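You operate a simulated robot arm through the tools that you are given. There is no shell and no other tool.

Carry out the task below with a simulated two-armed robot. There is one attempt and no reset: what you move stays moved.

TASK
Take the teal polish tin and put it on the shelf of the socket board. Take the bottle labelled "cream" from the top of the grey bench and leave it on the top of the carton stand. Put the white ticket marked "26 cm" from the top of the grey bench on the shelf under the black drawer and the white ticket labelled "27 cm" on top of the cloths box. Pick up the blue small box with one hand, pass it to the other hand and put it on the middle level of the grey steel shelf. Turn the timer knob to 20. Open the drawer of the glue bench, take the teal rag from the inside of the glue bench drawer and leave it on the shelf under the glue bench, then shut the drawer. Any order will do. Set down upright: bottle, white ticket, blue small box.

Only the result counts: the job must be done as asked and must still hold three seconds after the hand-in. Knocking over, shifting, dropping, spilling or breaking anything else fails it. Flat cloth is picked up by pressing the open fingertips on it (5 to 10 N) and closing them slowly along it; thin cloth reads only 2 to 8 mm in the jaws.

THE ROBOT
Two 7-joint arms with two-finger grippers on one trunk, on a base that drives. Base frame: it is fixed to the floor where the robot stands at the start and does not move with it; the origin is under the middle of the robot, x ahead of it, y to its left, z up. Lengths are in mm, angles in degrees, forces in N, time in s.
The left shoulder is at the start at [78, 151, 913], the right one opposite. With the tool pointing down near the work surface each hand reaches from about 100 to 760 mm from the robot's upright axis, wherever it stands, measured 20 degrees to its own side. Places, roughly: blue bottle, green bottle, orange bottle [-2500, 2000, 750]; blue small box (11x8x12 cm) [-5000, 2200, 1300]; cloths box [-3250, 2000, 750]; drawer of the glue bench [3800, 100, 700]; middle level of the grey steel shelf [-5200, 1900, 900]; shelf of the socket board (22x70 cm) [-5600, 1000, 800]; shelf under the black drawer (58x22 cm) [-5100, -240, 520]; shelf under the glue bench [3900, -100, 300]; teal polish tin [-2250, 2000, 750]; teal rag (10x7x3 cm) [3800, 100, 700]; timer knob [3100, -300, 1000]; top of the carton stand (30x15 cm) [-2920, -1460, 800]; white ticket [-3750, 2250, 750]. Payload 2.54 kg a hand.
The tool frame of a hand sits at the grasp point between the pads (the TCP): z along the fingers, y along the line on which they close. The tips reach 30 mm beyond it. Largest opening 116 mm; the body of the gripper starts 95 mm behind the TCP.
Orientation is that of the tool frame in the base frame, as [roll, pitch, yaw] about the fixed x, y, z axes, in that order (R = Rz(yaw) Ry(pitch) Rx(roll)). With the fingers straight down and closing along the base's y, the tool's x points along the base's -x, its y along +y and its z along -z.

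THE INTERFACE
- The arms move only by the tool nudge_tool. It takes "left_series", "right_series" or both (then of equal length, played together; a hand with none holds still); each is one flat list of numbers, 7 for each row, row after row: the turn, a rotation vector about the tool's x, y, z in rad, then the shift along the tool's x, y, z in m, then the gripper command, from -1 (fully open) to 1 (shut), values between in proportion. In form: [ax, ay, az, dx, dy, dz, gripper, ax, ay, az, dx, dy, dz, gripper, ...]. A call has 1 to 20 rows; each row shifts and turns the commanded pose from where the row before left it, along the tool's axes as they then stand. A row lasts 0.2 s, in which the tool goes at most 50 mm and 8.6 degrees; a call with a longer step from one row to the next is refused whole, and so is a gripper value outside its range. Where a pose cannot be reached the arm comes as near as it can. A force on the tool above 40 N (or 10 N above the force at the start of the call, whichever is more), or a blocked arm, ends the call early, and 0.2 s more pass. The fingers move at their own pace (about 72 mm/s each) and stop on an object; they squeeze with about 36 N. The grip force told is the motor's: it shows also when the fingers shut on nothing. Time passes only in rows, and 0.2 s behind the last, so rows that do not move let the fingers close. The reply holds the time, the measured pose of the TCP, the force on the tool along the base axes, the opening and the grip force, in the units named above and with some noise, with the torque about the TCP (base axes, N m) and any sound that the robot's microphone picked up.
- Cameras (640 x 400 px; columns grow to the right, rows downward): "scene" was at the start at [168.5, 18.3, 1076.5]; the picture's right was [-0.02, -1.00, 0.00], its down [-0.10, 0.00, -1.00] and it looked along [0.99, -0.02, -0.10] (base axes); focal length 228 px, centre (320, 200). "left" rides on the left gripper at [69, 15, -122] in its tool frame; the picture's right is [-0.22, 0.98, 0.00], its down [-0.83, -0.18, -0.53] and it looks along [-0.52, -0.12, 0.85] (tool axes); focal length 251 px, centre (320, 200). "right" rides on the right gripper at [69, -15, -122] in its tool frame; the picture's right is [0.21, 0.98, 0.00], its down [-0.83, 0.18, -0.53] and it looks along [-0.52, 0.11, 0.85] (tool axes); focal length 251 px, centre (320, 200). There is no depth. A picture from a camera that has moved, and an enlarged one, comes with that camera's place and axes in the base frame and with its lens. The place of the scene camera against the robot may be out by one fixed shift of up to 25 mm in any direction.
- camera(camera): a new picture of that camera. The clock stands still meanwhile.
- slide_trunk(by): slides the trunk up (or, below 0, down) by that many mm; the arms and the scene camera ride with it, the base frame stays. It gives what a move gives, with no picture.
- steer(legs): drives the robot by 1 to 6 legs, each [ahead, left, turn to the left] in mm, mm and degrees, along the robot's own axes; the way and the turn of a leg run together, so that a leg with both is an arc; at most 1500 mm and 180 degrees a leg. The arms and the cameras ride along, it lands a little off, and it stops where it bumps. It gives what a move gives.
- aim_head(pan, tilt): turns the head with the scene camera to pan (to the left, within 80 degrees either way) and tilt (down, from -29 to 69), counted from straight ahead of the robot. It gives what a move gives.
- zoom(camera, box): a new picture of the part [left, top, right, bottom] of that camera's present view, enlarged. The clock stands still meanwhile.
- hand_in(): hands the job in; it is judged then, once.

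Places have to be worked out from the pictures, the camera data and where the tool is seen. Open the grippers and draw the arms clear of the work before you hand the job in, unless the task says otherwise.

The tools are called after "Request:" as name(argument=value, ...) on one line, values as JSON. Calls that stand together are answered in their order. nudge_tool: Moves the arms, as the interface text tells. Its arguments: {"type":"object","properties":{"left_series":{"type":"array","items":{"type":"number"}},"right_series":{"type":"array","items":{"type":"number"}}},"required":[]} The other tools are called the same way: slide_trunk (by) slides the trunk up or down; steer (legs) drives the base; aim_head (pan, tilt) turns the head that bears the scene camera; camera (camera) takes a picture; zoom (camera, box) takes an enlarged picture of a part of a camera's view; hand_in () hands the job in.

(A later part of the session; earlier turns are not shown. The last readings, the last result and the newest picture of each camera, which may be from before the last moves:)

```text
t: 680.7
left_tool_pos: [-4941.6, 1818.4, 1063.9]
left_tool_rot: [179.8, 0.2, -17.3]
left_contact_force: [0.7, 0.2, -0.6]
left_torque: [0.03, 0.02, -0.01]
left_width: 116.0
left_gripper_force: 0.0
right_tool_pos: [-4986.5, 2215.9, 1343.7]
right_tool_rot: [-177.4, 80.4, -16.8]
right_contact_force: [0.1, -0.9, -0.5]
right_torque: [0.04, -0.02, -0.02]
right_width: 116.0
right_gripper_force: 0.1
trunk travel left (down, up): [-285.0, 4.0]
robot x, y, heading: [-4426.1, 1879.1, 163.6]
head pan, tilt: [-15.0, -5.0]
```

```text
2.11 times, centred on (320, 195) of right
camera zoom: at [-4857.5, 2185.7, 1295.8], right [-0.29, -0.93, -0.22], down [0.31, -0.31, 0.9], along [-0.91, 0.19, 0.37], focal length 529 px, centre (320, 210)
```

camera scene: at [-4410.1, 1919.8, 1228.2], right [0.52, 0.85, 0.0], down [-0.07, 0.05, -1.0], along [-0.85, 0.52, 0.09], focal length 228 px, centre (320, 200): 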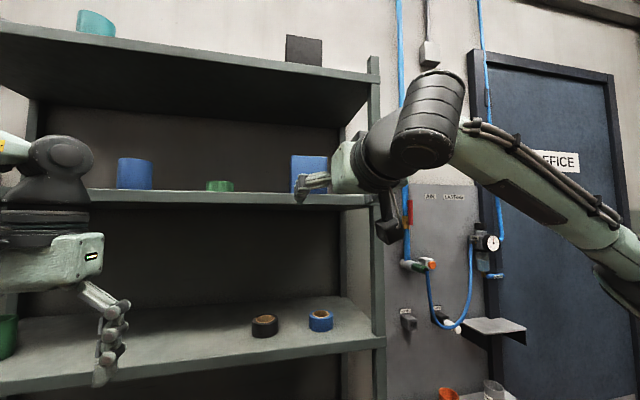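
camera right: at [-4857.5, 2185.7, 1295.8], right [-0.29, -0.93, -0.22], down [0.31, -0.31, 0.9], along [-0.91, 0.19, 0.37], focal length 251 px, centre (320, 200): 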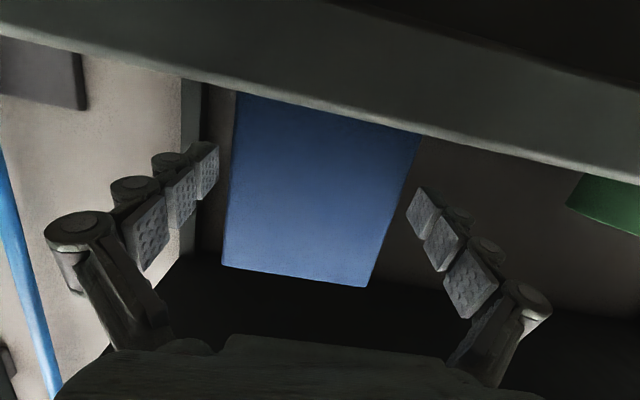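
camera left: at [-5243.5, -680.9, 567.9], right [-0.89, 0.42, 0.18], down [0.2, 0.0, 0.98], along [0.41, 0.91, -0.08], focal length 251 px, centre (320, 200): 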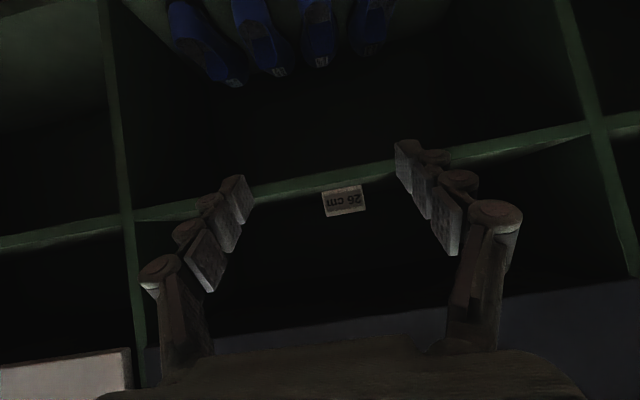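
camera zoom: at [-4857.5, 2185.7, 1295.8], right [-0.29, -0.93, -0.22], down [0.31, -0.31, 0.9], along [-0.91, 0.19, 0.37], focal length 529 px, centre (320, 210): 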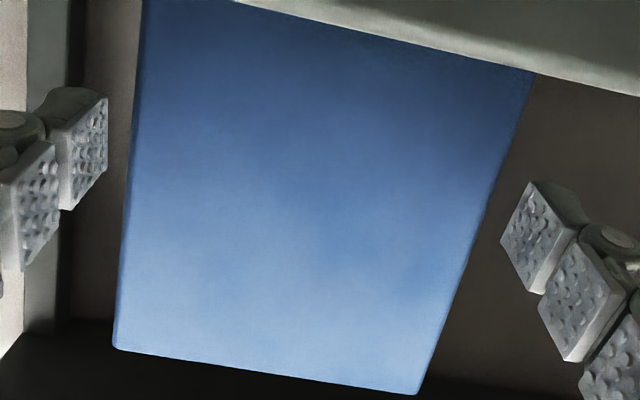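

Clearances look like 4–6 mm per side. I trim 1 mm and advance 56 mm in small steps so the pads straddle the box.

Request:
nudge_tool(right_series=[0, 0, 0, -0.0013, -0.001, 0.008, -1, 0, 0, 0, -0.0016, 0, 0.01, -1, 0, 0, 0, -0.0016, 0, 0.01, -1])

Request:
zoom(camera="right", box=[180, 100, 460, 290])

```text
t: 681.5
left_tool_pos: [-4941.2, 1817.2, 1063.6]
left_tool_rot: [179.7, 0.2, -17.2]
left_contact_force: [0.0, -0.9, -0.3]
left_torque: [0.01, 0.06, -0.01]
left_width: 116.2
left_gripper_force: 0.0
right_tool_pos: [-5012.5, 2224.7, 1342.8]
right_tool_rot: [-177.4, 80.5, -16.8]
right_contact_force: [-0.3, -0.6, 0.0]
right_torque: [0.01, -0.05, -0.01]
right_width: 115.9
right_gripper_force: 0.1
trunk travel left (down, up): [-285.0, 4.0]
robot x, y, heading: [-4424.7, 1876.9, 163.8]
head pan, tilt: [-15.0, -5.0]
```

```text
2.11 times, centred on (320, 195) of right
camera zoom: at [-4883.1, 2195.6, 1294.7], right [-0.29, -0.93, -0.22], down [0.31, -0.31, 0.9], along [-0.91, 0.19, 0.37], focal length 529 px, centre (320, 210)
```

zoom: 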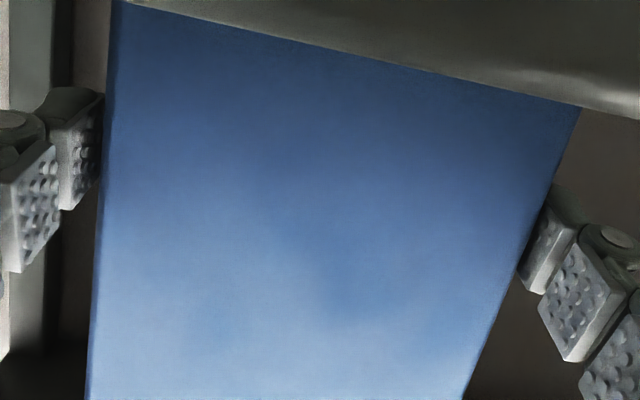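

Both tips are passing alongside the box without force. I go on 28 mm more.

Request:
nudge_tool(right_series=[0, 0, 0, -0.0016, 0, 0.01, -1, 0, 0, 0, -0.0016, 0, 0.01, -1, 0, 0, 0, -0.0014, 0, 0.008, -1])

Request:
zoom(camera="right", box=[140, 80, 500, 300])

```text
t: 682.3
left_tool_pos: [-4943.0, 1818.8, 1064.3]
left_tool_rot: [179.7, 0.3, -17.3]
left_contact_force: [-0.2, -0.6, 0.4]
left_torque: [0.01, 0.01, 0.0]
left_width: 115.9
left_gripper_force: 0.1
right_tool_pos: [-5040.8, 2234.0, 1341.8]
right_tool_rot: [-177.3, 80.4, -16.7]
right_contact_force: [0.0, 0.0, 0.3]
right_torque: [0.05, -0.02, 0.03]
right_width: 115.7
right_gripper_force: 0.1
trunk travel left (down, up): [-285.0, 4.0]
robot x, y, heading: [-4424.4, 1879.2, 163.8]
head pan, tilt: [-15.0, -5.0]
```

```text
1.78 times, centred on (320, 190) of right
camera zoom: at [-4911.1, 2204.6, 1295.0], right [-0.29, -0.93, -0.22], down [0.31, -0.31, 0.9], along [-0.91, 0.19, 0.37], focal length 447 px, centre (320, 218)
```

zoom: 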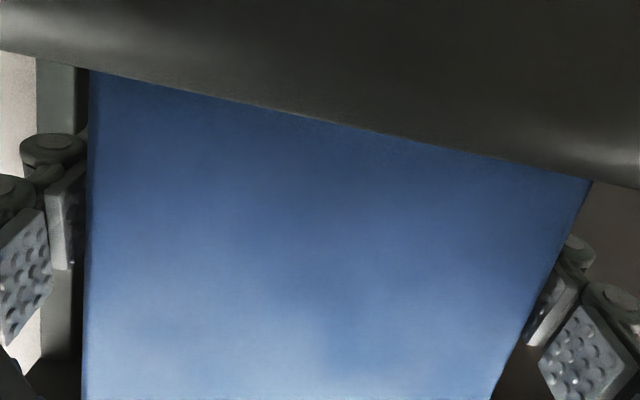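

Now closing on the box.

Request:
nudge_tool(right_series=[0, 0, 0, 0, 0, 0, -0.85, 0, 0, 0, 0, 0, 0, -0.6, 0, 0, 0, 0, 0, 0, 0, 0, 0, 0, 0, 0, 0, 1, 0, 0, 0, 0, 0, 0, 1])

Request:
nudge_tool(right_series=[0, 0, 0, -0.005, 0, -0.001, 1, 0, 0, 0, -0.01, 0, -0.0016, 1, 0, 0, 0, -0.015, 0, -0.0025, 1, 0, 0, 0, 0, 0, 0, 1])

Request:
camera(camera="right")

Request:
camera(camera="scene")

```text
t: 683.5
left_tool_pos: [-4940.9, 1817.9, 1063.6]
left_tool_rot: [179.7, 0.3, -17.3]
left_contact_force: [0.1, 0.1, 0.3]
left_torque: [0.01, 0.0, -0.01]
left_width: 116.1
left_gripper_force: 0.1
right_tool_pos: [-5040.0, 2233.5, 1343.7]
right_tool_rot: [-177.5, 80.5, -17.0]
right_contact_force: [0.1, -0.3, 1.4]
right_torque: [-0.1, 0.01, 0.02]
right_width: 108.7
right_gripper_force: 35.9
trunk travel left (down, up): [-285.0, 4.0]
robot x, y, heading: [-4427.7, 1878.8, 163.4]
head pan, tilt: [-15.0, -5.0]
```

```text
t: 684.5
left_tool_pos: [-4940.9, 1817.8, 1063.0]
left_tool_rot: [179.7, 0.2, -17.4]
left_contact_force: [-0.4, 0.5, 0.4]
left_torque: [0.01, 0.01, 0.0]
left_width: 116.1
left_gripper_force: 0.1
right_tool_pos: [-5041.0, 2234.5, 1375.9]
right_tool_rot: [-177.5, 80.3, -16.9]
right_contact_force: [0.5, 0.5, -0.3]
right_torque: [0.03, -0.01, -0.02]
right_width: 108.4
right_gripper_force: 35.9
trunk travel left (down, up): [-285.0, 4.0]
robot x, y, heading: [-4428.9, 1878.0, 163.5]
head pan, tilt: [-15.0, -5.0]
```

```text
taken
camera right: at [-4910.8, 2204.8, 1326.1], right [-0.29, -0.93, -0.22], down [0.31, -0.31, 0.9], along [-0.91, 0.19, 0.37], focal length 251 px, centre (320, 200)
```

right: 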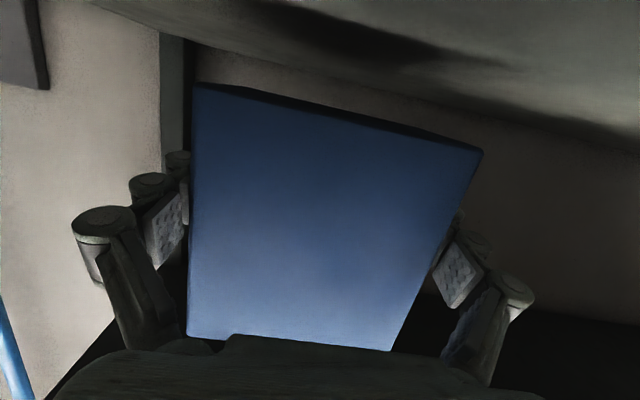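

```text
taken
camera scene: at [-4559.5, 1963.5, 1228.2], right [0.52, 0.85, 0.0], down [-0.07, 0.05, -1.0], along [-0.85, 0.52, 0.09], focal length 228 px, centre (320, 200)
```

scene: 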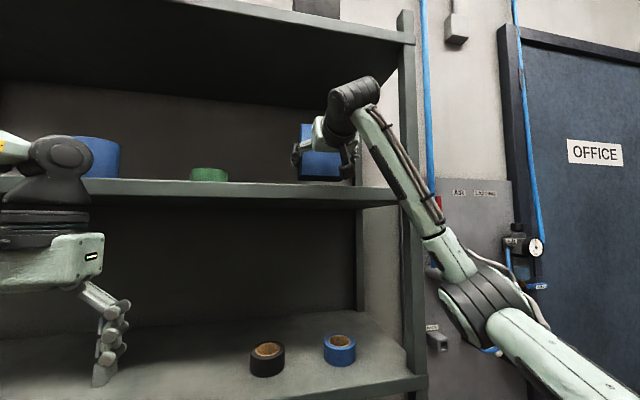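

Box held (108 mm) and lifted 32 mm. I reverse the base 420 mm to bring it clear of the shelf.

Request:
steer(legs=[[-420, 0, 0]])

Request:
aim_head(pan=-15, tilt=0)

Request:
camera(camera="scene")

Request:
camera(camera="right")

```text
t: 687.1
left_tool_pos: [-4539.2, 1699.5, 1064.8]
left_tool_rot: [179.6, 0.2, -17.3]
left_contact_force: [0.3, -0.3, -0.1]
left_torque: [0.02, 0.05, -0.01]
left_width: 116.0
left_gripper_force: 0.0
right_tool_pos: [-4638.5, 2116.8, 1373.8]
right_tool_rot: [-177.4, 80.6, -16.8]
right_contact_force: [-0.7, 0.3, -0.5]
right_torque: [0.0, -0.04, 0.01]
right_width: 108.6
right_gripper_force: 35.7
trunk travel left (down, up): [-285.0, 4.0]
robot x, y, heading: [-4024.1, 1761.7, 163.7]
head pan, tilt: [-15.0, -5.0]
```

```text
t: 687.7
left_tool_pos: [-4537.5, 1699.9, 1063.8]
left_tool_rot: [179.7, 0.3, -17.2]
left_contact_force: [0.4, 0.1, -0.3]
left_torque: [0.01, -0.03, -0.02]
left_width: 116.2
left_gripper_force: 0.1
right_tool_pos: [-4637.5, 2117.3, 1373.9]
right_tool_rot: [-177.4, 80.4, -16.8]
right_contact_force: [-0.4, -0.7, -0.3]
right_torque: [-0.02, 0.0, 0.02]
right_width: 108.6
right_gripper_force: 35.6
trunk travel left (down, up): [-285.0, 4.0]
robot x, y, heading: [-4024.8, 1761.1, 163.5]
head pan, tilt: [-15.0, 0.0]
```

```text
taken
camera scene: at [-4159.0, 1846.6, 1220.5], right [0.52, 0.85, 0.0], down [0.0, 0.0, -1.0], along [-0.85, 0.52, 0.0], focal length 228 px, centre (320, 200)
```

scene: 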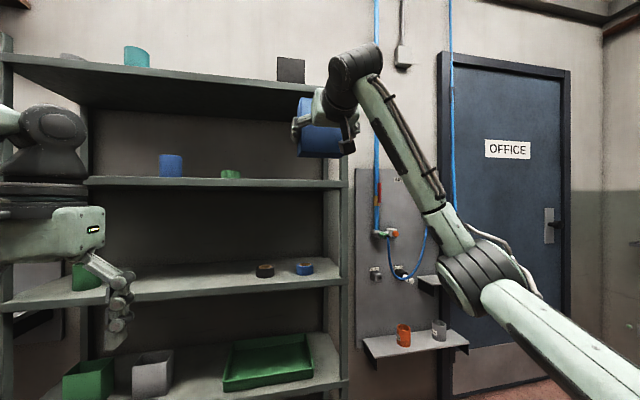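

```text
taken
camera right: at [-4508.3, 2086.5, 1325.8], right [-0.29, -0.93, -0.22], down [0.3, -0.31, 0.9], along [-0.91, 0.19, 0.37], focal length 251 px, centre (320, 200)
```

right: 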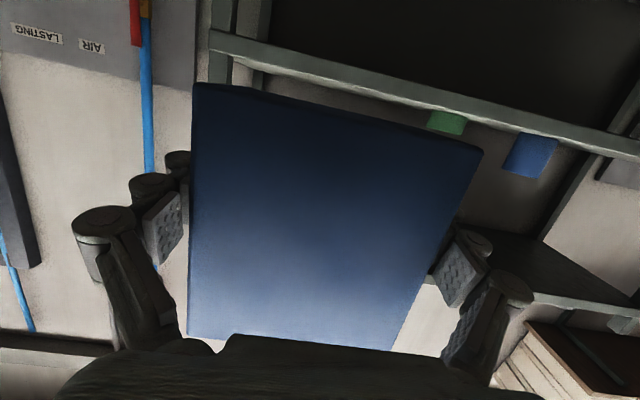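

The box is free of the shelf. For the hand-over I bring it to the middle in front of me: about 600 ahead, centred, z≈1150.

Request:
nudge_tool(right_series=[0, 0, 0, 0.0331, 0.0239, -0.0076, 1, 0, 0, 0, 0.0331, 0.0239, -0.0076, 1, 0, 0, 0, 0.0331, 0.0239, -0.0076, 1, 0, 0, 0, 0.0331, 0.0239, -0.0076, 1, 0, 0, 0, 0.0331, 0.0239, -0.0076, 1, 0, 0, 0, 0.0331, 0.0239, -0.0076, 1, 0, 0, 0, 0.0331, 0.0239, -0.0076, 1])

Request:
camera(camera="scene")

```text
t: 689.3
left_tool_pos: [-4539.1, 1699.2, 1063.0]
left_tool_rot: [179.8, 0.2, -17.3]
left_contact_force: [-0.1, -0.1, -0.5]
left_torque: [0.04, 0.01, -0.01]
left_width: 116.0
left_gripper_force: 0.1
right_tool_pos: [-4605.9, 1929.1, 1153.8]
right_tool_rot: [-177.3, 80.5, -16.7]
right_contact_force: [0.0, 0.3, 0.4]
right_torque: [-0.01, -0.01, -0.01]
right_width: 108.9
right_gripper_force: 35.8
trunk travel left (down, up): [-285.0, 4.0]
robot x, y, heading: [-4025.7, 1761.8, 163.7]
head pan, tilt: [-15.0, 0.0]
```

```text
taken
camera scene: at [-4159.0, 1846.3, 1220.6], right [0.52, 0.85, 0.0], down [0.0, 0.0, -1.0], along [-0.85, 0.52, 0.0], focal length 228 px, centre (320, 200)
```

scene: 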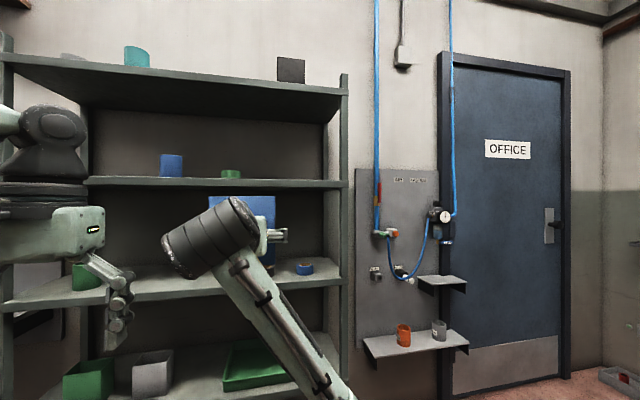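

The box is centred and held still. I now pitch the left hand 45° forward and raise it at its own side, before closing in.

Request:
nudge_tool(left_series=[0, -0.131, 0, 0, 0, 0, -1, 0, -0.131, 0, 0, 0, 0, -1, 0, -0.131, 0, 0, 0, 0, -1, 0, -0.131, 0, 0, 0, 0, -1, 0, -0.131, 0, 0, 0, 0, -1, 0, -0.131, 0, 0, 0, 0, -1, 0, 0, 0, -0.0265, 0, -0.0265, -1, 0, 0, 0, -0.0265, 0, -0.0265, -1, 0, 0, 0, -0.0265, 0, -0.0265, -1, 0, 0, 0, -0.0265, 0, -0.0265, -1, 0, 0, 0, -0.0265, 0, -0.0265, -1, 0, 0, 0, -0.0265, 0, -0.0265, -1])

Request:
camera(camera="left")

Request:
camera(camera="scene")

```text
t: 691.9
left_tool_pos: [-4537.0, 1701.6, 1288.7]
left_tool_rot: [179.4, 45.3, -17.7]
left_contact_force: [0.4, -0.7, -0.1]
left_torque: [0.01, 0.02, 0.0]
left_width: 116.0
left_gripper_force: 0.0
right_tool_pos: [-4607.2, 1929.0, 1152.1]
right_tool_rot: [-177.5, 80.4, -16.9]
right_contact_force: [0.3, 0.8, -1.0]
right_torque: [0.02, -0.01, -0.01]
right_width: 108.8
right_gripper_force: 36.1
trunk travel left (down, up): [-285.0, 4.0]
robot x, y, heading: [-4026.8, 1760.0, 163.9]
head pan, tilt: [-15.0, 0.0]
```

```text
taken
camera left: at [-4413.2, 1645.9, 1326.2], right [-0.43, -0.89, 0.16], down [-0.14, 0.24, 0.96], along [-0.89, 0.4, -0.22], focal length 251 px, centre (320, 200)
```

left: 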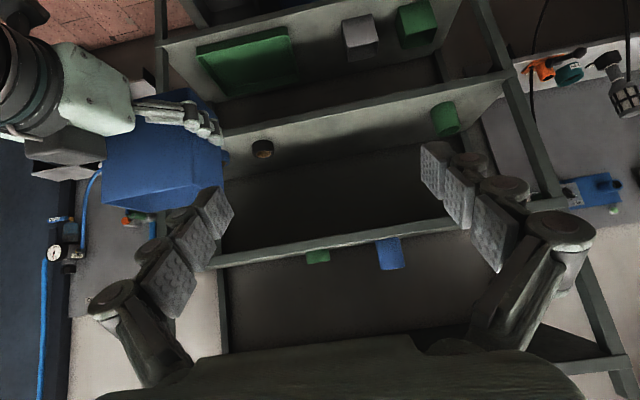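

```text
taken
camera scene: at [-4158.7, 1846.8, 1220.5], right [0.52, 0.85, 0.0], down [0.0, 0.0, -1.0], along [-0.85, 0.52, 0.0], focal length 228 px, centre (320, 200)
```

scene: 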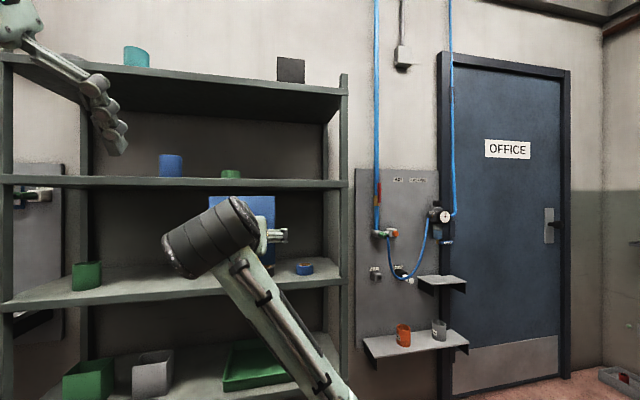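

I slide the left hand right, into line above and behind the box, matching the box's yaw (-19.4°).

Request:
nudge_tool(left_series=[0, 0, 0, -0.0082, -0.0386, 0.0068, -1, 0, 0, 0, -0.0082, -0.0386, 0.0068, -1, 0, 0, 0, -0.0082, -0.0386, 0.0068, -1, 0, 0, 0, -0.0082, -0.0386, 0.0068, -1, 0, 0, 0, -0.0082, -0.0386, 0.0068, -1, 0.021, 0, 0.021, 0, 0, 0, -1, 0, 0, 0, 0, 0, 0, -1])

Request:
camera(camera="left")

Request:
camera(camera="scene")

```text
t: 693.5
left_tool_pos: [-4536.9, 1804.6, 1294.6]
left_tool_rot: [179.6, 45.3, -19.3]
left_contact_force: [-0.1, -0.4, -0.1]
left_torque: [0.05, 0.01, -0.01]
left_width: 116.1
left_gripper_force: 0.1
left hand out of reach, approached as far as the arm can: row 3, 4, 5
right_tool_pos: [-4607.3, 1929.6, 1152.2]
right_tool_rot: [-177.4, 80.5, -16.8]
right_contact_force: [0.2, 1.1, -0.4]
right_torque: [-0.02, 0.03, -0.01]
right_width: 108.7
right_gripper_force: 36.1
trunk travel left (down, up): [-285.0, 4.0]
robot x, y, heading: [-4025.0, 1760.3, 163.7]
head pan, tilt: [-15.0, 0.0]
```

```text
taken
camera left: at [-4414.6, 1746.0, 1332.0], right [-0.46, -0.87, 0.16], down [-0.13, 0.24, 0.96], along [-0.88, 0.42, -0.22], focal length 251 px, centre (320, 200)
```

left: 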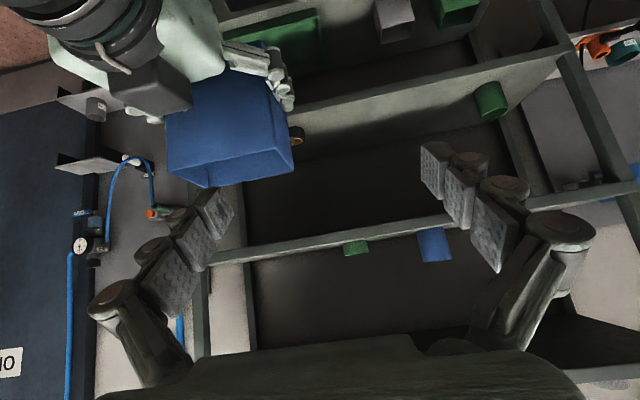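

```text
taken
camera scene: at [-4159.0, 1846.7, 1220.5], right [0.52, 0.85, 0.0], down [0.0, 0.0, -1.0], along [-0.85, 0.52, 0.0], focal length 228 px, centre (320, 200)
```

scene: 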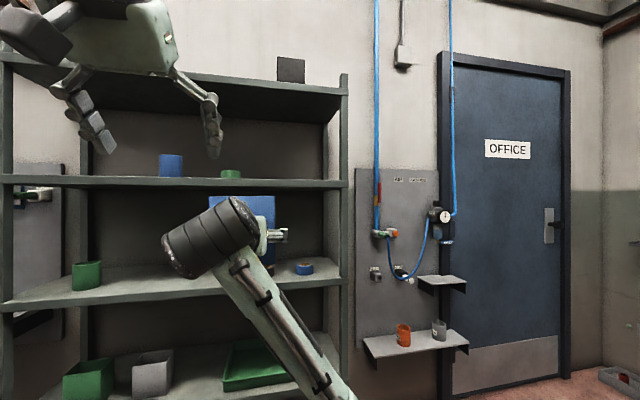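

The left arm can't come that far inward here. I carry the box 60 mm further left with the right arm.

Request:
nudge_tool(right_series=[0, 0, 0, 0, 0.02, 0, 1, 0, 0, 0, 0, 0.02, 0, 1, 0, 0, 0, 0, 0.02, 0, 1, 0, 0, 0, 0, 0, 0, 1])

Request:
camera(camera="left")

```text
t: 694.5
left_tool_pos: [-4535.5, 1803.6, 1294.5]
left_tool_rot: [179.6, 45.3, -19.2]
left_contact_force: [-0.3, 0.5, 0.1]
left_torque: [0.03, -0.01, 0.0]
left_width: 115.8
left_gripper_force: 0.0
right_tool_pos: [-4627.7, 1872.3, 1152.5]
right_tool_rot: [-177.6, 80.4, -16.9]
right_contact_force: [0.2, -0.1, -0.6]
right_torque: [0.05, 0.04, 0.02]
right_width: 108.5
right_gripper_force: 35.6
trunk travel left (down, up): [-285.0, 4.0]
robot x, y, heading: [-4022.9, 1764.0, 163.6]
head pan, tilt: [-15.0, 0.0]
```

```text
taken
camera left: at [-4414.5, 1746.1, 1332.1], right [-0.46, -0.87, 0.16], down [-0.13, 0.24, 0.96], along [-0.88, 0.42, -0.22], focal length 251 px, centre (320, 200)
```

left: 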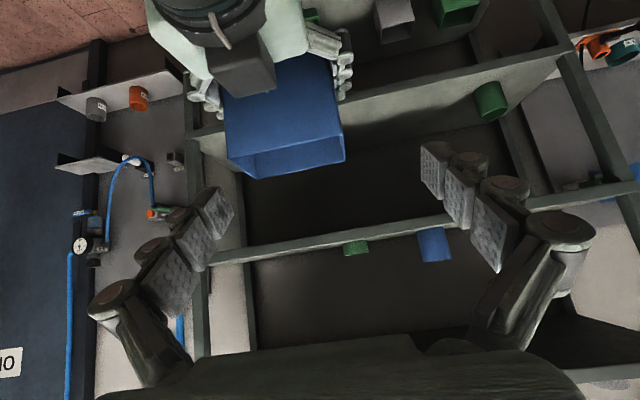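

Good. Now the left hand moves to just above the box, lined up with it.

Request:
nudge_tool(left_series=[0, 0, 0, -0.0118, -0.0115, 0.0165, -1, 0, 0, 0, -0.0118, -0.0115, 0.0165, -1, 0, 0, 0, -0.0118, -0.0116, 0.0165, -1, 0, 0, 0, 0, 0, 0, -1])

Request:
camera(camera="left")

Request:
camera(camera="scene")

```text
t: 695.5
left_tool_pos: [-4571.3, 1804.4, 1297.3]
left_tool_rot: [179.7, 45.4, -19.2]
left_contact_force: [-0.8, -1.1, 0.9]
left_torque: [-0.01, -0.01, 0.0]
left_width: 115.9
left_gripper_force: 0.1
left hand out of reach, approached as far as the arm can: row 1, 2, 3
right_tool_pos: [-4627.3, 1872.2, 1153.4]
right_tool_rot: [-177.4, 80.5, -16.7]
right_contact_force: [-0.3, 1.1, -0.7]
right_torque: [-0.03, 0.0, -0.03]
right_width: 108.6
right_gripper_force: 36.2
trunk travel left (down, up): [-285.0, 4.0]
robot x, y, heading: [-4025.4, 1762.5, 163.8]
head pan, tilt: [-15.0, 0.0]
```

```text
taken
camera left: at [-4448.4, 1746.7, 1334.8], right [-0.46, -0.87, 0.16], down [-0.13, 0.24, 0.96], along [-0.88, 0.42, -0.22], focal length 251 px, centre (320, 200)
```

left: 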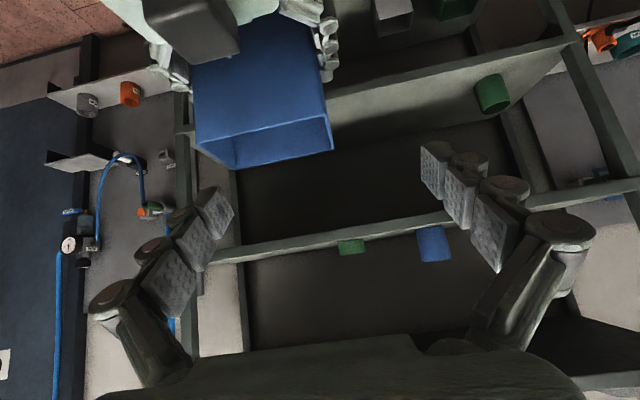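

```text
taken
camera scene: at [-4159.3, 1846.6, 1220.4], right [0.52, 0.85, 0.0], down [0.0, 0.0, -1.0], along [-0.85, 0.52, 0.0], focal length 228 px, centre (320, 200)
```

scene: 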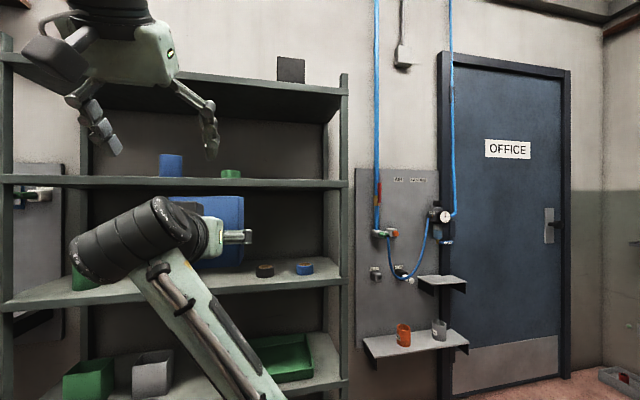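

The left arm stays limited near its current line, so I bring the box another 55 mm left to meet it.

Request:
nudge_tool(right_series=[0, 0, 0, 0, 0.02, 0, 1, 0, 0, 0, 0, 0.02, 0, 1, 0, 0, 0, 0, 0.015, 0, 1, 0, 0, 0, 0, 0, 0, 1])

Request:
camera(camera="left")

```text
t: 696.5
left_tool_pos: [-4569.8, 1805.5, 1296.2]
left_tool_rot: [179.6, 45.3, -19.3]
left_contact_force: [-0.3, 0.3, -0.5]
left_torque: [-0.03, -0.02, 0.03]
left_width: 116.0
left_gripper_force: 0.1
right_tool_pos: [-4645.3, 1823.6, 1152.2]
right_tool_rot: [-177.3, 80.4, -16.8]
right_contact_force: [-0.5, 0.2, -0.8]
right_torque: [-0.03, 0.06, -0.02]
right_width: 108.7
right_gripper_force: 35.9
trunk travel left (down, up): [-285.0, 4.0]
robot x, y, heading: [-4021.9, 1760.8, 163.8]
head pan, tilt: [-15.0, 0.0]
```

```text
taken
camera left: at [-4447.8, 1746.7, 1335.0], right [-0.46, -0.87, 0.16], down [-0.13, 0.24, 0.96], along [-0.88, 0.42, -0.22], focal length 251 px, centre (320, 200)
```

left: 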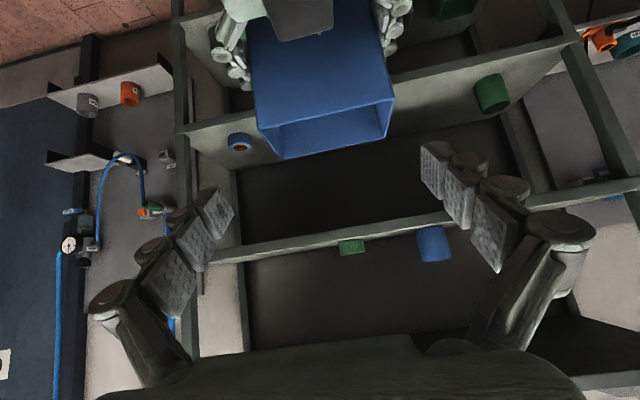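

The bin-shaped box is now in line: the left tool needs 8 mm left and 128 mm along its axis. I go 70 mm and check the clearances.

Request:
nudge_tool(left_series=[0, 0, 0, 0.005, 0.0077, 0, -1, 0, 0, 0, 0, 0, 0.03, -1, 0, 0, 0, 0, 0, 0.03, -1, 0, 0, 0, 0, 0, 0.01, -1, 0, 0, 0, 0, 0, 0, -1])

Request:
camera(camera="left")

Request:
zoom(camera="left", box=[170, 60, 470, 260])

```text
t: 697.7
left_tool_pos: [-4618.7, 1811.9, 1245.5]
left_tool_rot: [179.6, 45.3, -19.3]
left_contact_force: [0.9, -0.4, 0.1]
left_torque: [0.03, 0.01, -0.01]
left_width: 116.2
left_gripper_force: 0.0
right_tool_pos: [-4645.8, 1823.5, 1152.3]
right_tool_rot: [-177.3, 80.3, -16.8]
right_contact_force: [-0.6, -0.2, -1.2]
right_torque: [0.0, 0.01, -0.02]
right_width: 108.6
right_gripper_force: 36.4
trunk travel left (down, up): [-285.0, 4.0]
robot x, y, heading: [-4028.6, 1760.6, 163.7]
head pan, tilt: [-15.0, 0.0]
```

```text
taken
camera left: at [-4495.9, 1753.8, 1282.0], right [-0.46, -0.87, 0.16], down [-0.13, 0.24, 0.96], along [-0.88, 0.42, -0.22], focal length 251 px, centre (320, 200)
```

left: 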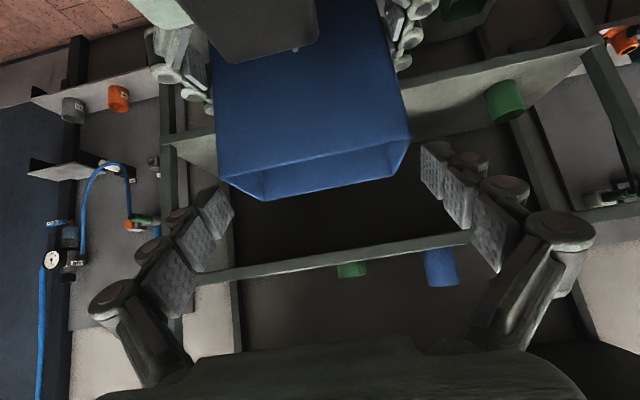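

```text
2.00 times, centred on (320, 160) of left
camera zoom: at [-4495.9, 1753.8, 1282.0], right [-0.46, -0.87, 0.16], down [-0.13, 0.24, 0.96], along [-0.88, 0.42, -0.22], focal length 503 px, centre (320, 280)
```

zoom: 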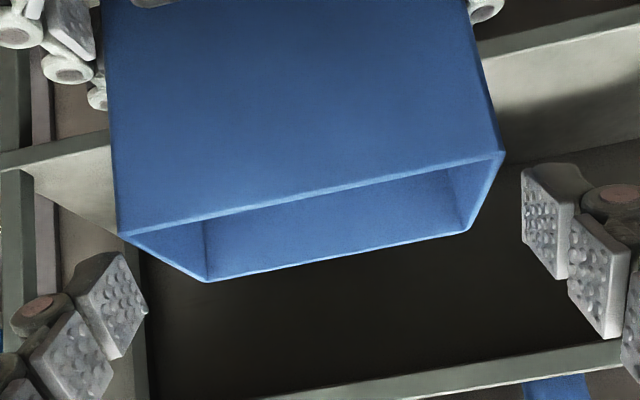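

Clearances ≈5 mm each after a 2 mm trim; top rim at ≈1227. I advance the remaining 54 mm along the axis.

Request:
nudge_tool(left_series=[0, 0, 0, 0, -0.002, 0.012, -1, 0, 0, 0, 0, 0, 0.014, -1, 0, 0, 0, 0, 0, 0.014, -1, 0, 0, 0, 0, 0, 0.014, -1, 0, 0, 0, 0, 0, 0, -1])

Request:
camera(camera="left")

Request:
camera(camera="scene")

```text
t: 698.9
left_tool_pos: [-4653.2, 1824.2, 1206.5]
left_tool_rot: [179.6, 45.4, -19.3]
left_contact_force: [-0.2, -0.8, -0.4]
left_torque: [-0.01, 0.0, -0.03]
left_width: 116.0
left_gripper_force: 0.0
right_tool_pos: [-4644.8, 1822.9, 1152.4]
right_tool_rot: [-177.4, 80.4, -16.8]
right_contact_force: [-0.4, -0.1, -0.2]
right_torque: [-0.02, -0.03, 0.01]
right_width: 108.7
right_gripper_force: 35.4
trunk travel left (down, up): [-285.0, 4.0]
robot x, y, heading: [-4023.5, 1756.2, 163.7]
head pan, tilt: [-15.0, 0.0]
```

```text
taken
camera left: at [-4531.1, 1767.0, 1244.7], right [-0.46, -0.87, 0.16], down [-0.13, 0.24, 0.96], along [-0.88, 0.42, -0.22], focal length 251 px, centre (320, 200)
```

left: 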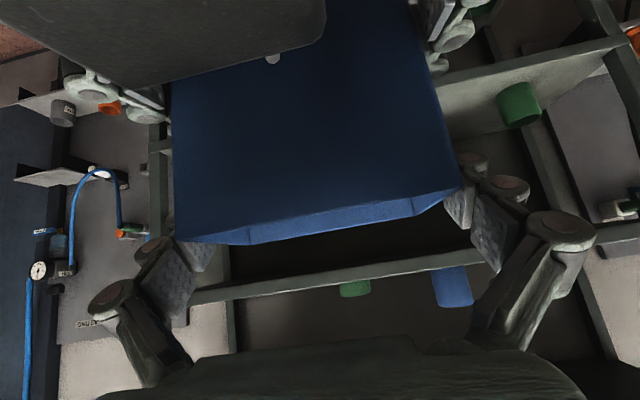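

```text
taken
camera scene: at [-4158.8, 1846.6, 1220.5], right [0.52, 0.85, 0.0], down [0.0, 0.0, -1.0], along [-0.85, 0.52, 0.0], focal length 228 px, centre (320, 200)
```

scene: 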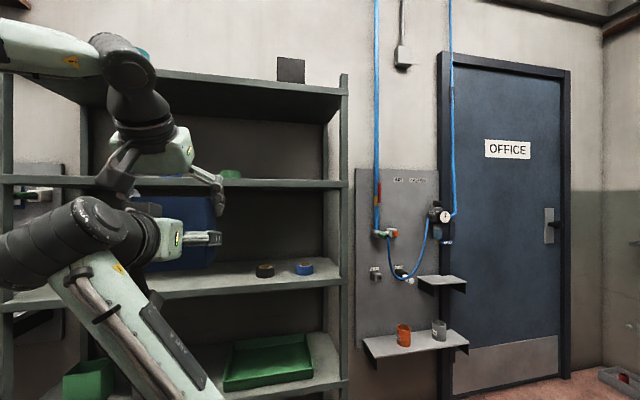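

The left fingers straddle the box's upper sides. I close the left hand while the right still holds.

Request:
nudge_tool(left_series=[0, 0, 0, 0, 0, 0, -0.85, 0, 0, 0, 0, 0, 0, -0.6, 0, 0, 0, 0, 0, 0, 0, 0, 0, 0, 0, 0, 0, 0.6, 0, 0, 0, 0, 0, 0, 1, 0, 0, 0, 0, 0, 0, 1])

Request:
camera(camera="left")

```text
t: 700.3
left_tool_pos: [-4653.7, 1825.4, 1207.3]
left_tool_rot: [179.7, 45.4, -19.3]
left_contact_force: [6.1, 0.7, 3.7]
left_torque: [0.32, -0.21, -0.11]
left_width: 108.7
left_gripper_force: 35.6
right_tool_pos: [-4644.7, 1823.4, 1152.2]
right_tool_rot: [-177.3, 80.4, -16.8]
right_contact_force: [-5.8, -0.8, -2.7]
right_torque: [-0.29, -0.1, 0.1]
right_width: 108.4
right_gripper_force: 35.5
trunk travel left (down, up): [-285.0, 4.0]
robot x, y, heading: [-4026.5, 1761.1, 163.7]
head pan, tilt: [-15.0, 0.0]
```

```text
taken
camera left: at [-4530.9, 1767.1, 1244.9], right [-0.46, -0.87, 0.16], down [-0.13, 0.24, 0.96], along [-0.88, 0.42, -0.22], focal length 251 px, centre (320, 200)
```

left: 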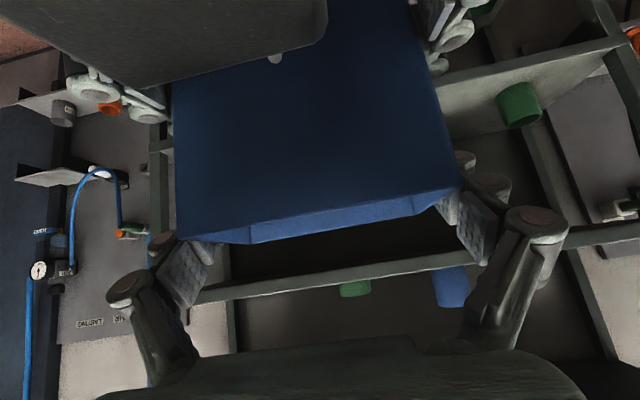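

Both hands hold it (109 mm each, loads of a few N). Now the right hand opens and backs straight off.

Request:
nudge_tool(right_series=[0, 0, 0, 0, 0, 0, 0.4, 0, 0, 0, 0, 0, 0, -0.5, 0, 0, 0, 0, 0, 0, -1, 0, 0, 0, 0, 0, 0, -1, 0, 0, 0, 0.0016, 0, -0.0099, -1, 0, 0, 0, 0.0032, 0, -0.0197, -1, 0, 0, 0, 0.0049, 0, -0.0296, -1, 0, 0, 0, 0.0049, 0, -0.0296, -1, 0, 0, 0, 0.0049, 0, -0.0296, -1])

Request:
camera(camera="left")

Request:
camera(camera="scene")

```text
t: 702.3
left_tool_pos: [-4653.6, 1825.3, 1206.5]
left_tool_rot: [179.7, 45.4, -19.3]
left_contact_force: [0.0, -0.4, -0.6]
left_torque: [-0.02, 0.0, 0.01]
left_width: 108.7
left_gripper_force: 35.7
right_tool_pos: [-4550.5, 1794.8, 1140.7]
right_tool_rot: [-177.5, 80.6, -16.7]
right_contact_force: [-0.3, 1.3, 0.2]
right_torque: [-0.02, 0.01, 0.0]
right_width: 116.0
right_gripper_force: 0.1
right hand out of reach, approached as far as the arm can: row 9
trunk travel left (down, up): [-285.0, 4.0]
robot x, y, heading: [-4024.1, 1760.7, 163.6]
head pan, tilt: [-15.0, 0.0]
```

```text
taken
camera left: at [-4531.2, 1767.0, 1244.7], right [-0.46, -0.87, 0.16], down [-0.13, 0.24, 0.96], along [-0.88, 0.42, -0.22], focal length 251 px, centre (320, 200)
```

left: 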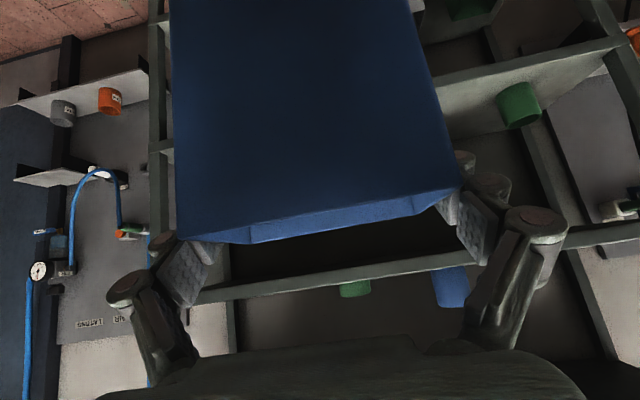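

```text
taken
camera scene: at [-4159.0, 1846.7, 1220.5], right [0.52, 0.85, 0.0], down [0.0, 0.0, -1.0], along [-0.85, 0.52, 0.0], focal length 228 px, centre (320, 200)
```

scene: 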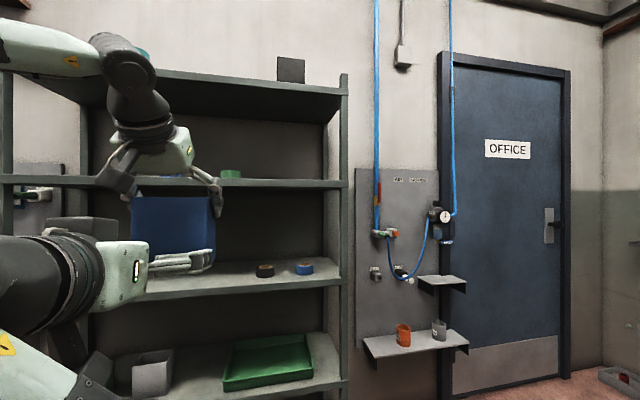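

The left hand has the box. I move the right hand off to its own side and turn it downward.

Request:
nudge_tool(right_series=[0, 0, 0, 0, -0.04, 0, -1, 0, 0, 0, 0, -0.04, 0, -1, 0, 0, 0, 0, -0.04, 0, -1, 0, 0, 0, 0, -0.04, 0, -1, 0, 0, 0, 0, -0.04, 0, -1, 0, 0, 0, 0, -0.04, 0.02, -1, 0, 0, 0, 0, -0.02, 0.03, -1])

Request:
camera(camera="scene")

```text
t: 703.9
left_tool_pos: [-4653.7, 1825.2, 1207.5]
left_tool_rot: [179.6, 45.2, -19.3]
left_contact_force: [-0.5, -0.7, -0.9]
left_torque: [0.03, 0.04, 0.0]
left_width: 108.5
left_gripper_force: 35.8
right_tool_pos: [-4509.7, 2055.7, 1133.7]
right_tool_rot: [-177.3, 80.4, -16.6]
right_contact_force: [-0.3, -0.2, -0.2]
right_torque: [0.0, 0.0, 0.01]
right_width: 115.9
right_gripper_force: 0.1
trunk travel left (down, up): [-285.0, 4.0]
robot x, y, heading: [-4028.0, 1761.8, 163.9]
head pan, tilt: [-15.0, 0.0]
```

```text
taken
camera scene: at [-4159.2, 1846.8, 1220.4], right [0.52, 0.85, 0.0], down [0.0, 0.0, -1.0], along [-0.85, 0.52, 0.0], focal length 228 px, centre (320, 200)
```

scene: 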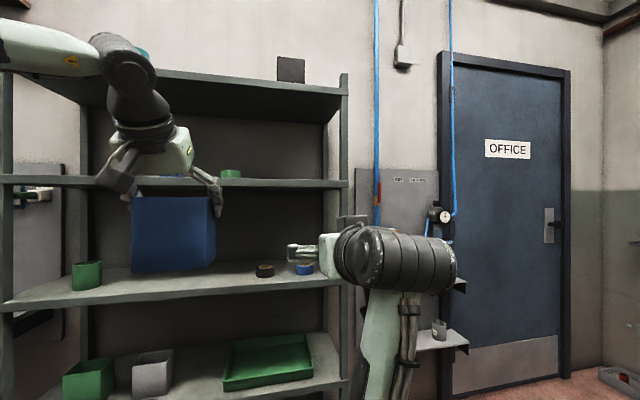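

I turn the right tool down there.

Request:
nudge_tool(right_series=[0, 0.14, 0, 0, 0, 0, -1, 0, 0.14, 0, 0, 0, 0, -1, 0, 0.14, 0, 0, 0, 0, -1, 0, 0.14, 0, 0, 0, 0, -1, 0, 0.14, 0, 0, 0, 0, -1, 0, 0.14, 0, 0, 0, 0, -1, 0, 0.14, 0, 0, 0, 0, -1, 0, 0.14, 0, 0, 0, 0, -1, 0, 0.14, 0, 0, 0, 0, -1, 0, 0.14, 0, 0, 0, 0, -1])

Request:
camera(camera="scene")

```text
t: 706.1
left_tool_pos: [-4651.2, 1827.1, 1208.0]
left_tool_rot: [179.5, 45.4, -19.4]
left_contact_force: [0.7, -0.8, -0.4]
left_torque: [0.01, -0.01, 0.09]
left_width: 108.9
left_gripper_force: 35.9
right_tool_pos: [-4670.5, 2121.7, 1056.9]
right_tool_rot: [-179.7, 0.3, -19.6]
right_contact_force: [-1.1, -0.4, -0.1]
right_torque: [-0.01, 0.02, 0.0]
right_width: 115.4
right_gripper_force: 0.1
right hand out of reach, approached as far as the arm can: row 2, 3, 4, 5, 6, 7
trunk travel left (down, up): [-285.0, 4.0]
robot x, y, heading: [-4027.4, 1756.2, 163.7]
head pan, tilt: [-15.0, 0.0]
```

```text
taken
camera scene: at [-4158.3, 1847.7, 1220.5], right [0.52, 0.85, 0.0], down [0.0, 0.0, -1.0], along [-0.85, 0.52, 0.0], focal length 228 px, centre (320, 200)
```

scene: 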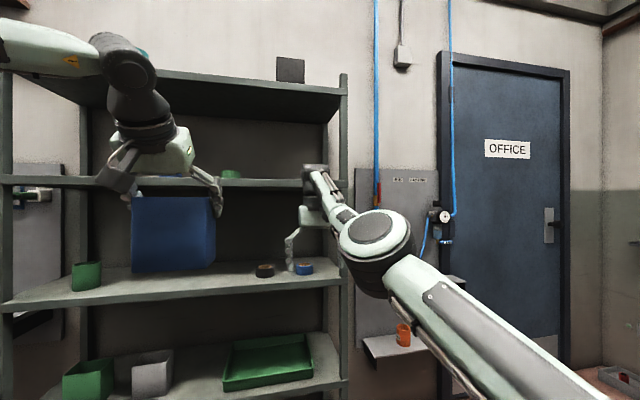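

The right arm is upright but reaches far ahead. I pull it back and outward.

Request:
nudge_tool(right_series=[0, 0, 0, 0.025, -0.035, 0, -1, 0, 0, 0, 0.03, -0.035, 0, -1, 0, 0, 0, 0.03, -0.035, 0, -1, 0, 0, 0, 0.035, -0.03, 0, -1, 0, 0, 0, 0.035, -0.03, 0, -1, 0, 0, 0, 0.035, -0.03, 0, -1, 0, 0, 0, 0.035, -0.02, 0, -1, 0, 0, 0, 0.035, -0.02, 0, -1, 0, 0, 0, 0.035, -0.02, 0, -1])

Request:
camera(camera="scene")

```text
t: 708.1
left_tool_pos: [-4652.1, 1825.8, 1208.2]
left_tool_rot: [179.6, 45.5, -19.3]
left_contact_force: [-1.0, 0.4, 0.3]
left_torque: [-0.01, 0.04, 0.02]
left_width: 108.6
left_gripper_force: 35.5
right_tool_pos: [-4302.6, 2301.6, 1049.8]
right_tool_rot: [-179.7, 0.3, -19.3]
right_contact_force: [0.0, 0.1, -0.9]
right_torque: [-0.02, 0.06, 0.03]
right_width: 116.0
right_gripper_force: 0.1
right hand out of reach, approached as far as the arm can: row 2, 3, 4
trunk travel left (down, up): [-285.0, 4.0]
robot x, y, heading: [-4025.6, 1762.4, 163.8]
head pan, tilt: [-15.0, 0.0]
```

```text
taken
camera scene: at [-4158.5, 1846.9, 1220.5], right [0.52, 0.85, 0.0], down [0.0, 0.0, -1.0], along [-0.85, 0.52, 0.0], focal length 228 px, centre (320, 200)
```

scene: 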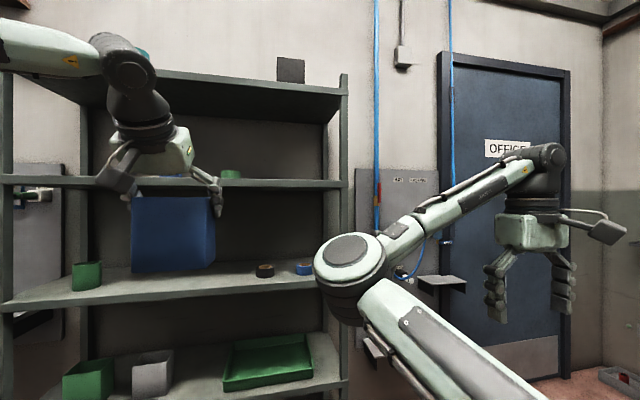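

The right elbow still points forward. I try tucking the right hand further back and out so the elbow leaves the front.

Request:
nudge_tool(right_series=[0, 0, 0, 0.03, -0.03, 0, -1, 0, 0, 0, 0.03, -0.03, 0, -1, 0, 0, 0, 0.035, -0.02, 0, -1, 0, 0, 0, 0.04, -0.01, 0, -1, 0, 0, 0, 0.04, 0, 0.01, -1, 0, 0, 0, 0.04, 0, 0.02, -1, 0, 0, 0, 0.03, 0, 0.03, -1, 0, 0, 0, 0.03, 0, 0.03, -1])

Request:
camera(camera="scene")

Request:
camera(camera="left")

```text
t: 709.9
left_tool_pos: [-4651.6, 1826.8, 1207.8]
left_tool_rot: [179.6, 45.4, -19.3]
left_contact_force: [0.2, -0.3, -0.1]
left_torque: [0.01, 0.0, 0.02]
left_width: 108.6
left_gripper_force: 35.7
right_tool_pos: [-4016.2, 2291.6, 959.4]
right_tool_rot: [-179.6, 0.1, -19.3]
right_contact_force: [-0.4, 0.5, 0.5]
right_torque: [0.0, 0.0, 0.01]
right_width: 115.7
right_gripper_force: 0.0
trunk travel left (down, up): [-285.0, 4.0]
robot x, y, heading: [-4026.9, 1759.3, 163.6]
head pan, tilt: [-15.0, 0.0]
```

```text
taken
camera scene: at [-4158.5, 1846.8, 1220.6], right [0.52, 0.85, 0.0], down [0.0, 0.0, -1.0], along [-0.85, 0.52, 0.0], focal length 228 px, centre (320, 200)
```

scene: 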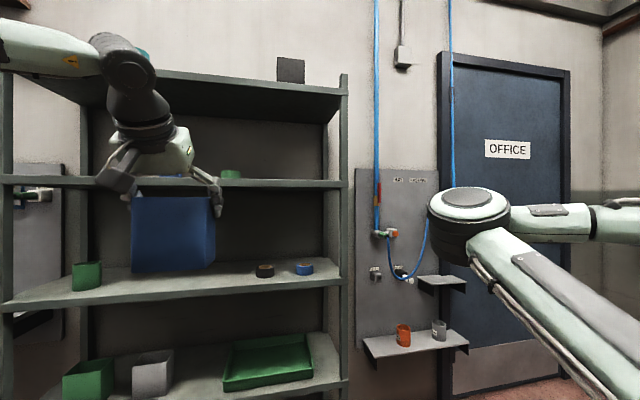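

```text
taken
camera left: at [-4530.7, 1767.2, 1245.0], right [-0.46, -0.87, 0.16], down [-0.13, 0.24, 0.96], along [-0.88, 0.42, -0.22], focal length 251 px, centre (320, 200)
```

left: 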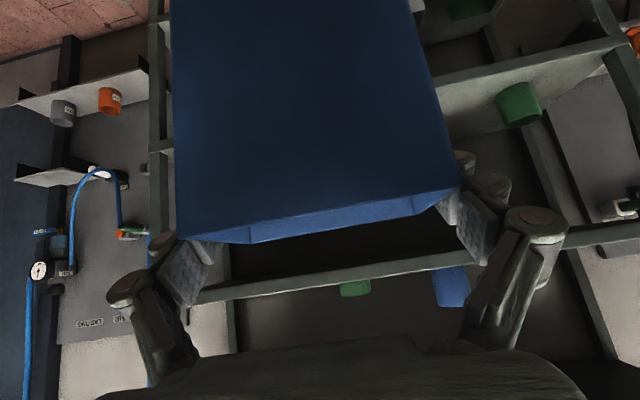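

The right arm is tucked at the side. I lower the trunk 150 mm, shift left 80 mm and roll forward 330 mm toward the middle level.

Request:
slide_trunk(by=-150)

Request:
steer(legs=[[0, 80, 0], [320, 0, 0]])

Request:
aim_head(pan=10, tilt=10)

Request:
camera(camera="scene")

Request:
camera(camera="left")

```text
t: 711.7
left_tool_pos: [-4653.5, 1824.9, 1056.6]
left_tool_rot: [179.6, 45.2, -19.4]
left_contact_force: [-0.3, 0.4, 0.4]
left_torque: [-0.01, 0.0, -0.01]
left_width: 108.8
left_gripper_force: 36.1
right_tool_pos: [-4017.1, 2293.3, 810.5]
right_tool_rot: [-179.6, 0.2, -19.4]
right_contact_force: [0.1, -0.3, 0.5]
right_torque: [0.01, -0.01, -0.02]
right_width: 116.0
right_gripper_force: 0.1
trunk travel left (down, up): [-135.0, 154.0]
robot x, y, heading: [-4026.1, 1760.1, 163.9]
head pan, tilt: [-15.0, 0.0]
```

```text
t: 714.9
left_tool_pos: [-4984.8, 1835.4, 1057.5]
left_tool_rot: [179.7, 45.3, -19.0]
left_contact_force: [0.2, -0.1, -0.2]
left_torque: [0.0, 0.02, 0.01]
left_width: 108.6
left_gripper_force: 35.7
right_tool_pos: [-4351.5, 2307.3, 809.9]
right_tool_rot: [-179.7, 0.3, -19.0]
right_contact_force: [-0.9, 0.1, 0.3]
right_torque: [0.01, 0.02, 0.03]
right_width: 115.9
right_gripper_force: 0.0
trunk travel left (down, up): [-135.0, 154.0]
robot x, y, heading: [-4360.4, 1774.5, 164.4]
head pan, tilt: [-15.0, 0.0]
```

```text
t: 715.8
left_tool_pos: [-4983.5, 1837.0, 1056.5]
left_tool_rot: [179.7, 45.3, -19.1]
left_contact_force: [0.1, 0.1, -0.3]
left_torque: [-0.02, -0.01, 0.03]
left_width: 108.7
left_gripper_force: 36.2
right_tool_pos: [-4350.5, 2308.2, 809.8]
right_tool_rot: [-179.6, 0.3, -18.9]
right_contact_force: [0.4, 0.5, 0.0]
right_torque: [-0.01, 0.02, -0.02]
right_width: 116.2
right_gripper_force: 0.0
trunk travel left (down, up): [-135.0, 154.0]
robot x, y, heading: [-4356.5, 1772.6, 164.1]
head pan, tilt: [10.0, 10.0]
```

```text
taken
camera scene: at [-4505.7, 1823.2, 1054.5], right [0.11, 0.99, 0.0], down [0.17, -0.02, -0.98], along [-0.98, 0.1, -0.17], focal length 228 px, centre (320, 200)
```

scene: 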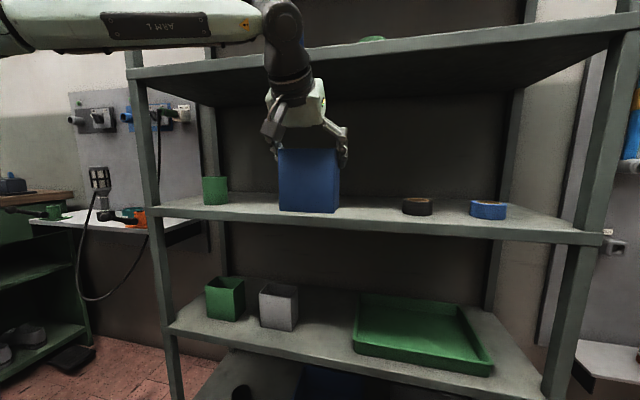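

```text
taken
camera left: at [-4862.3, 1778.1, 1094.7], right [-0.46, -0.88, 0.16], down [-0.13, 0.24, 0.96], along [-0.88, 0.42, -0.22], focal length 251 px, centre (320, 200)
```

left: 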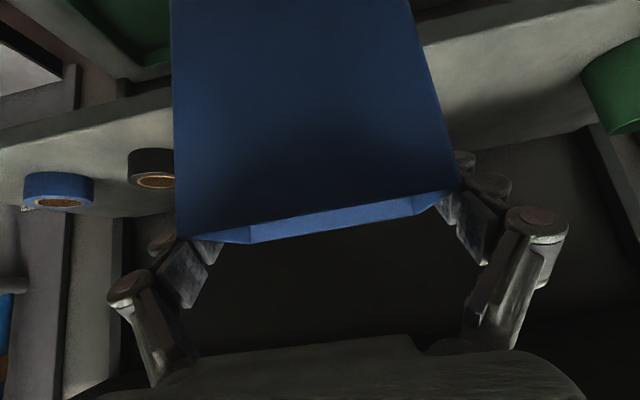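

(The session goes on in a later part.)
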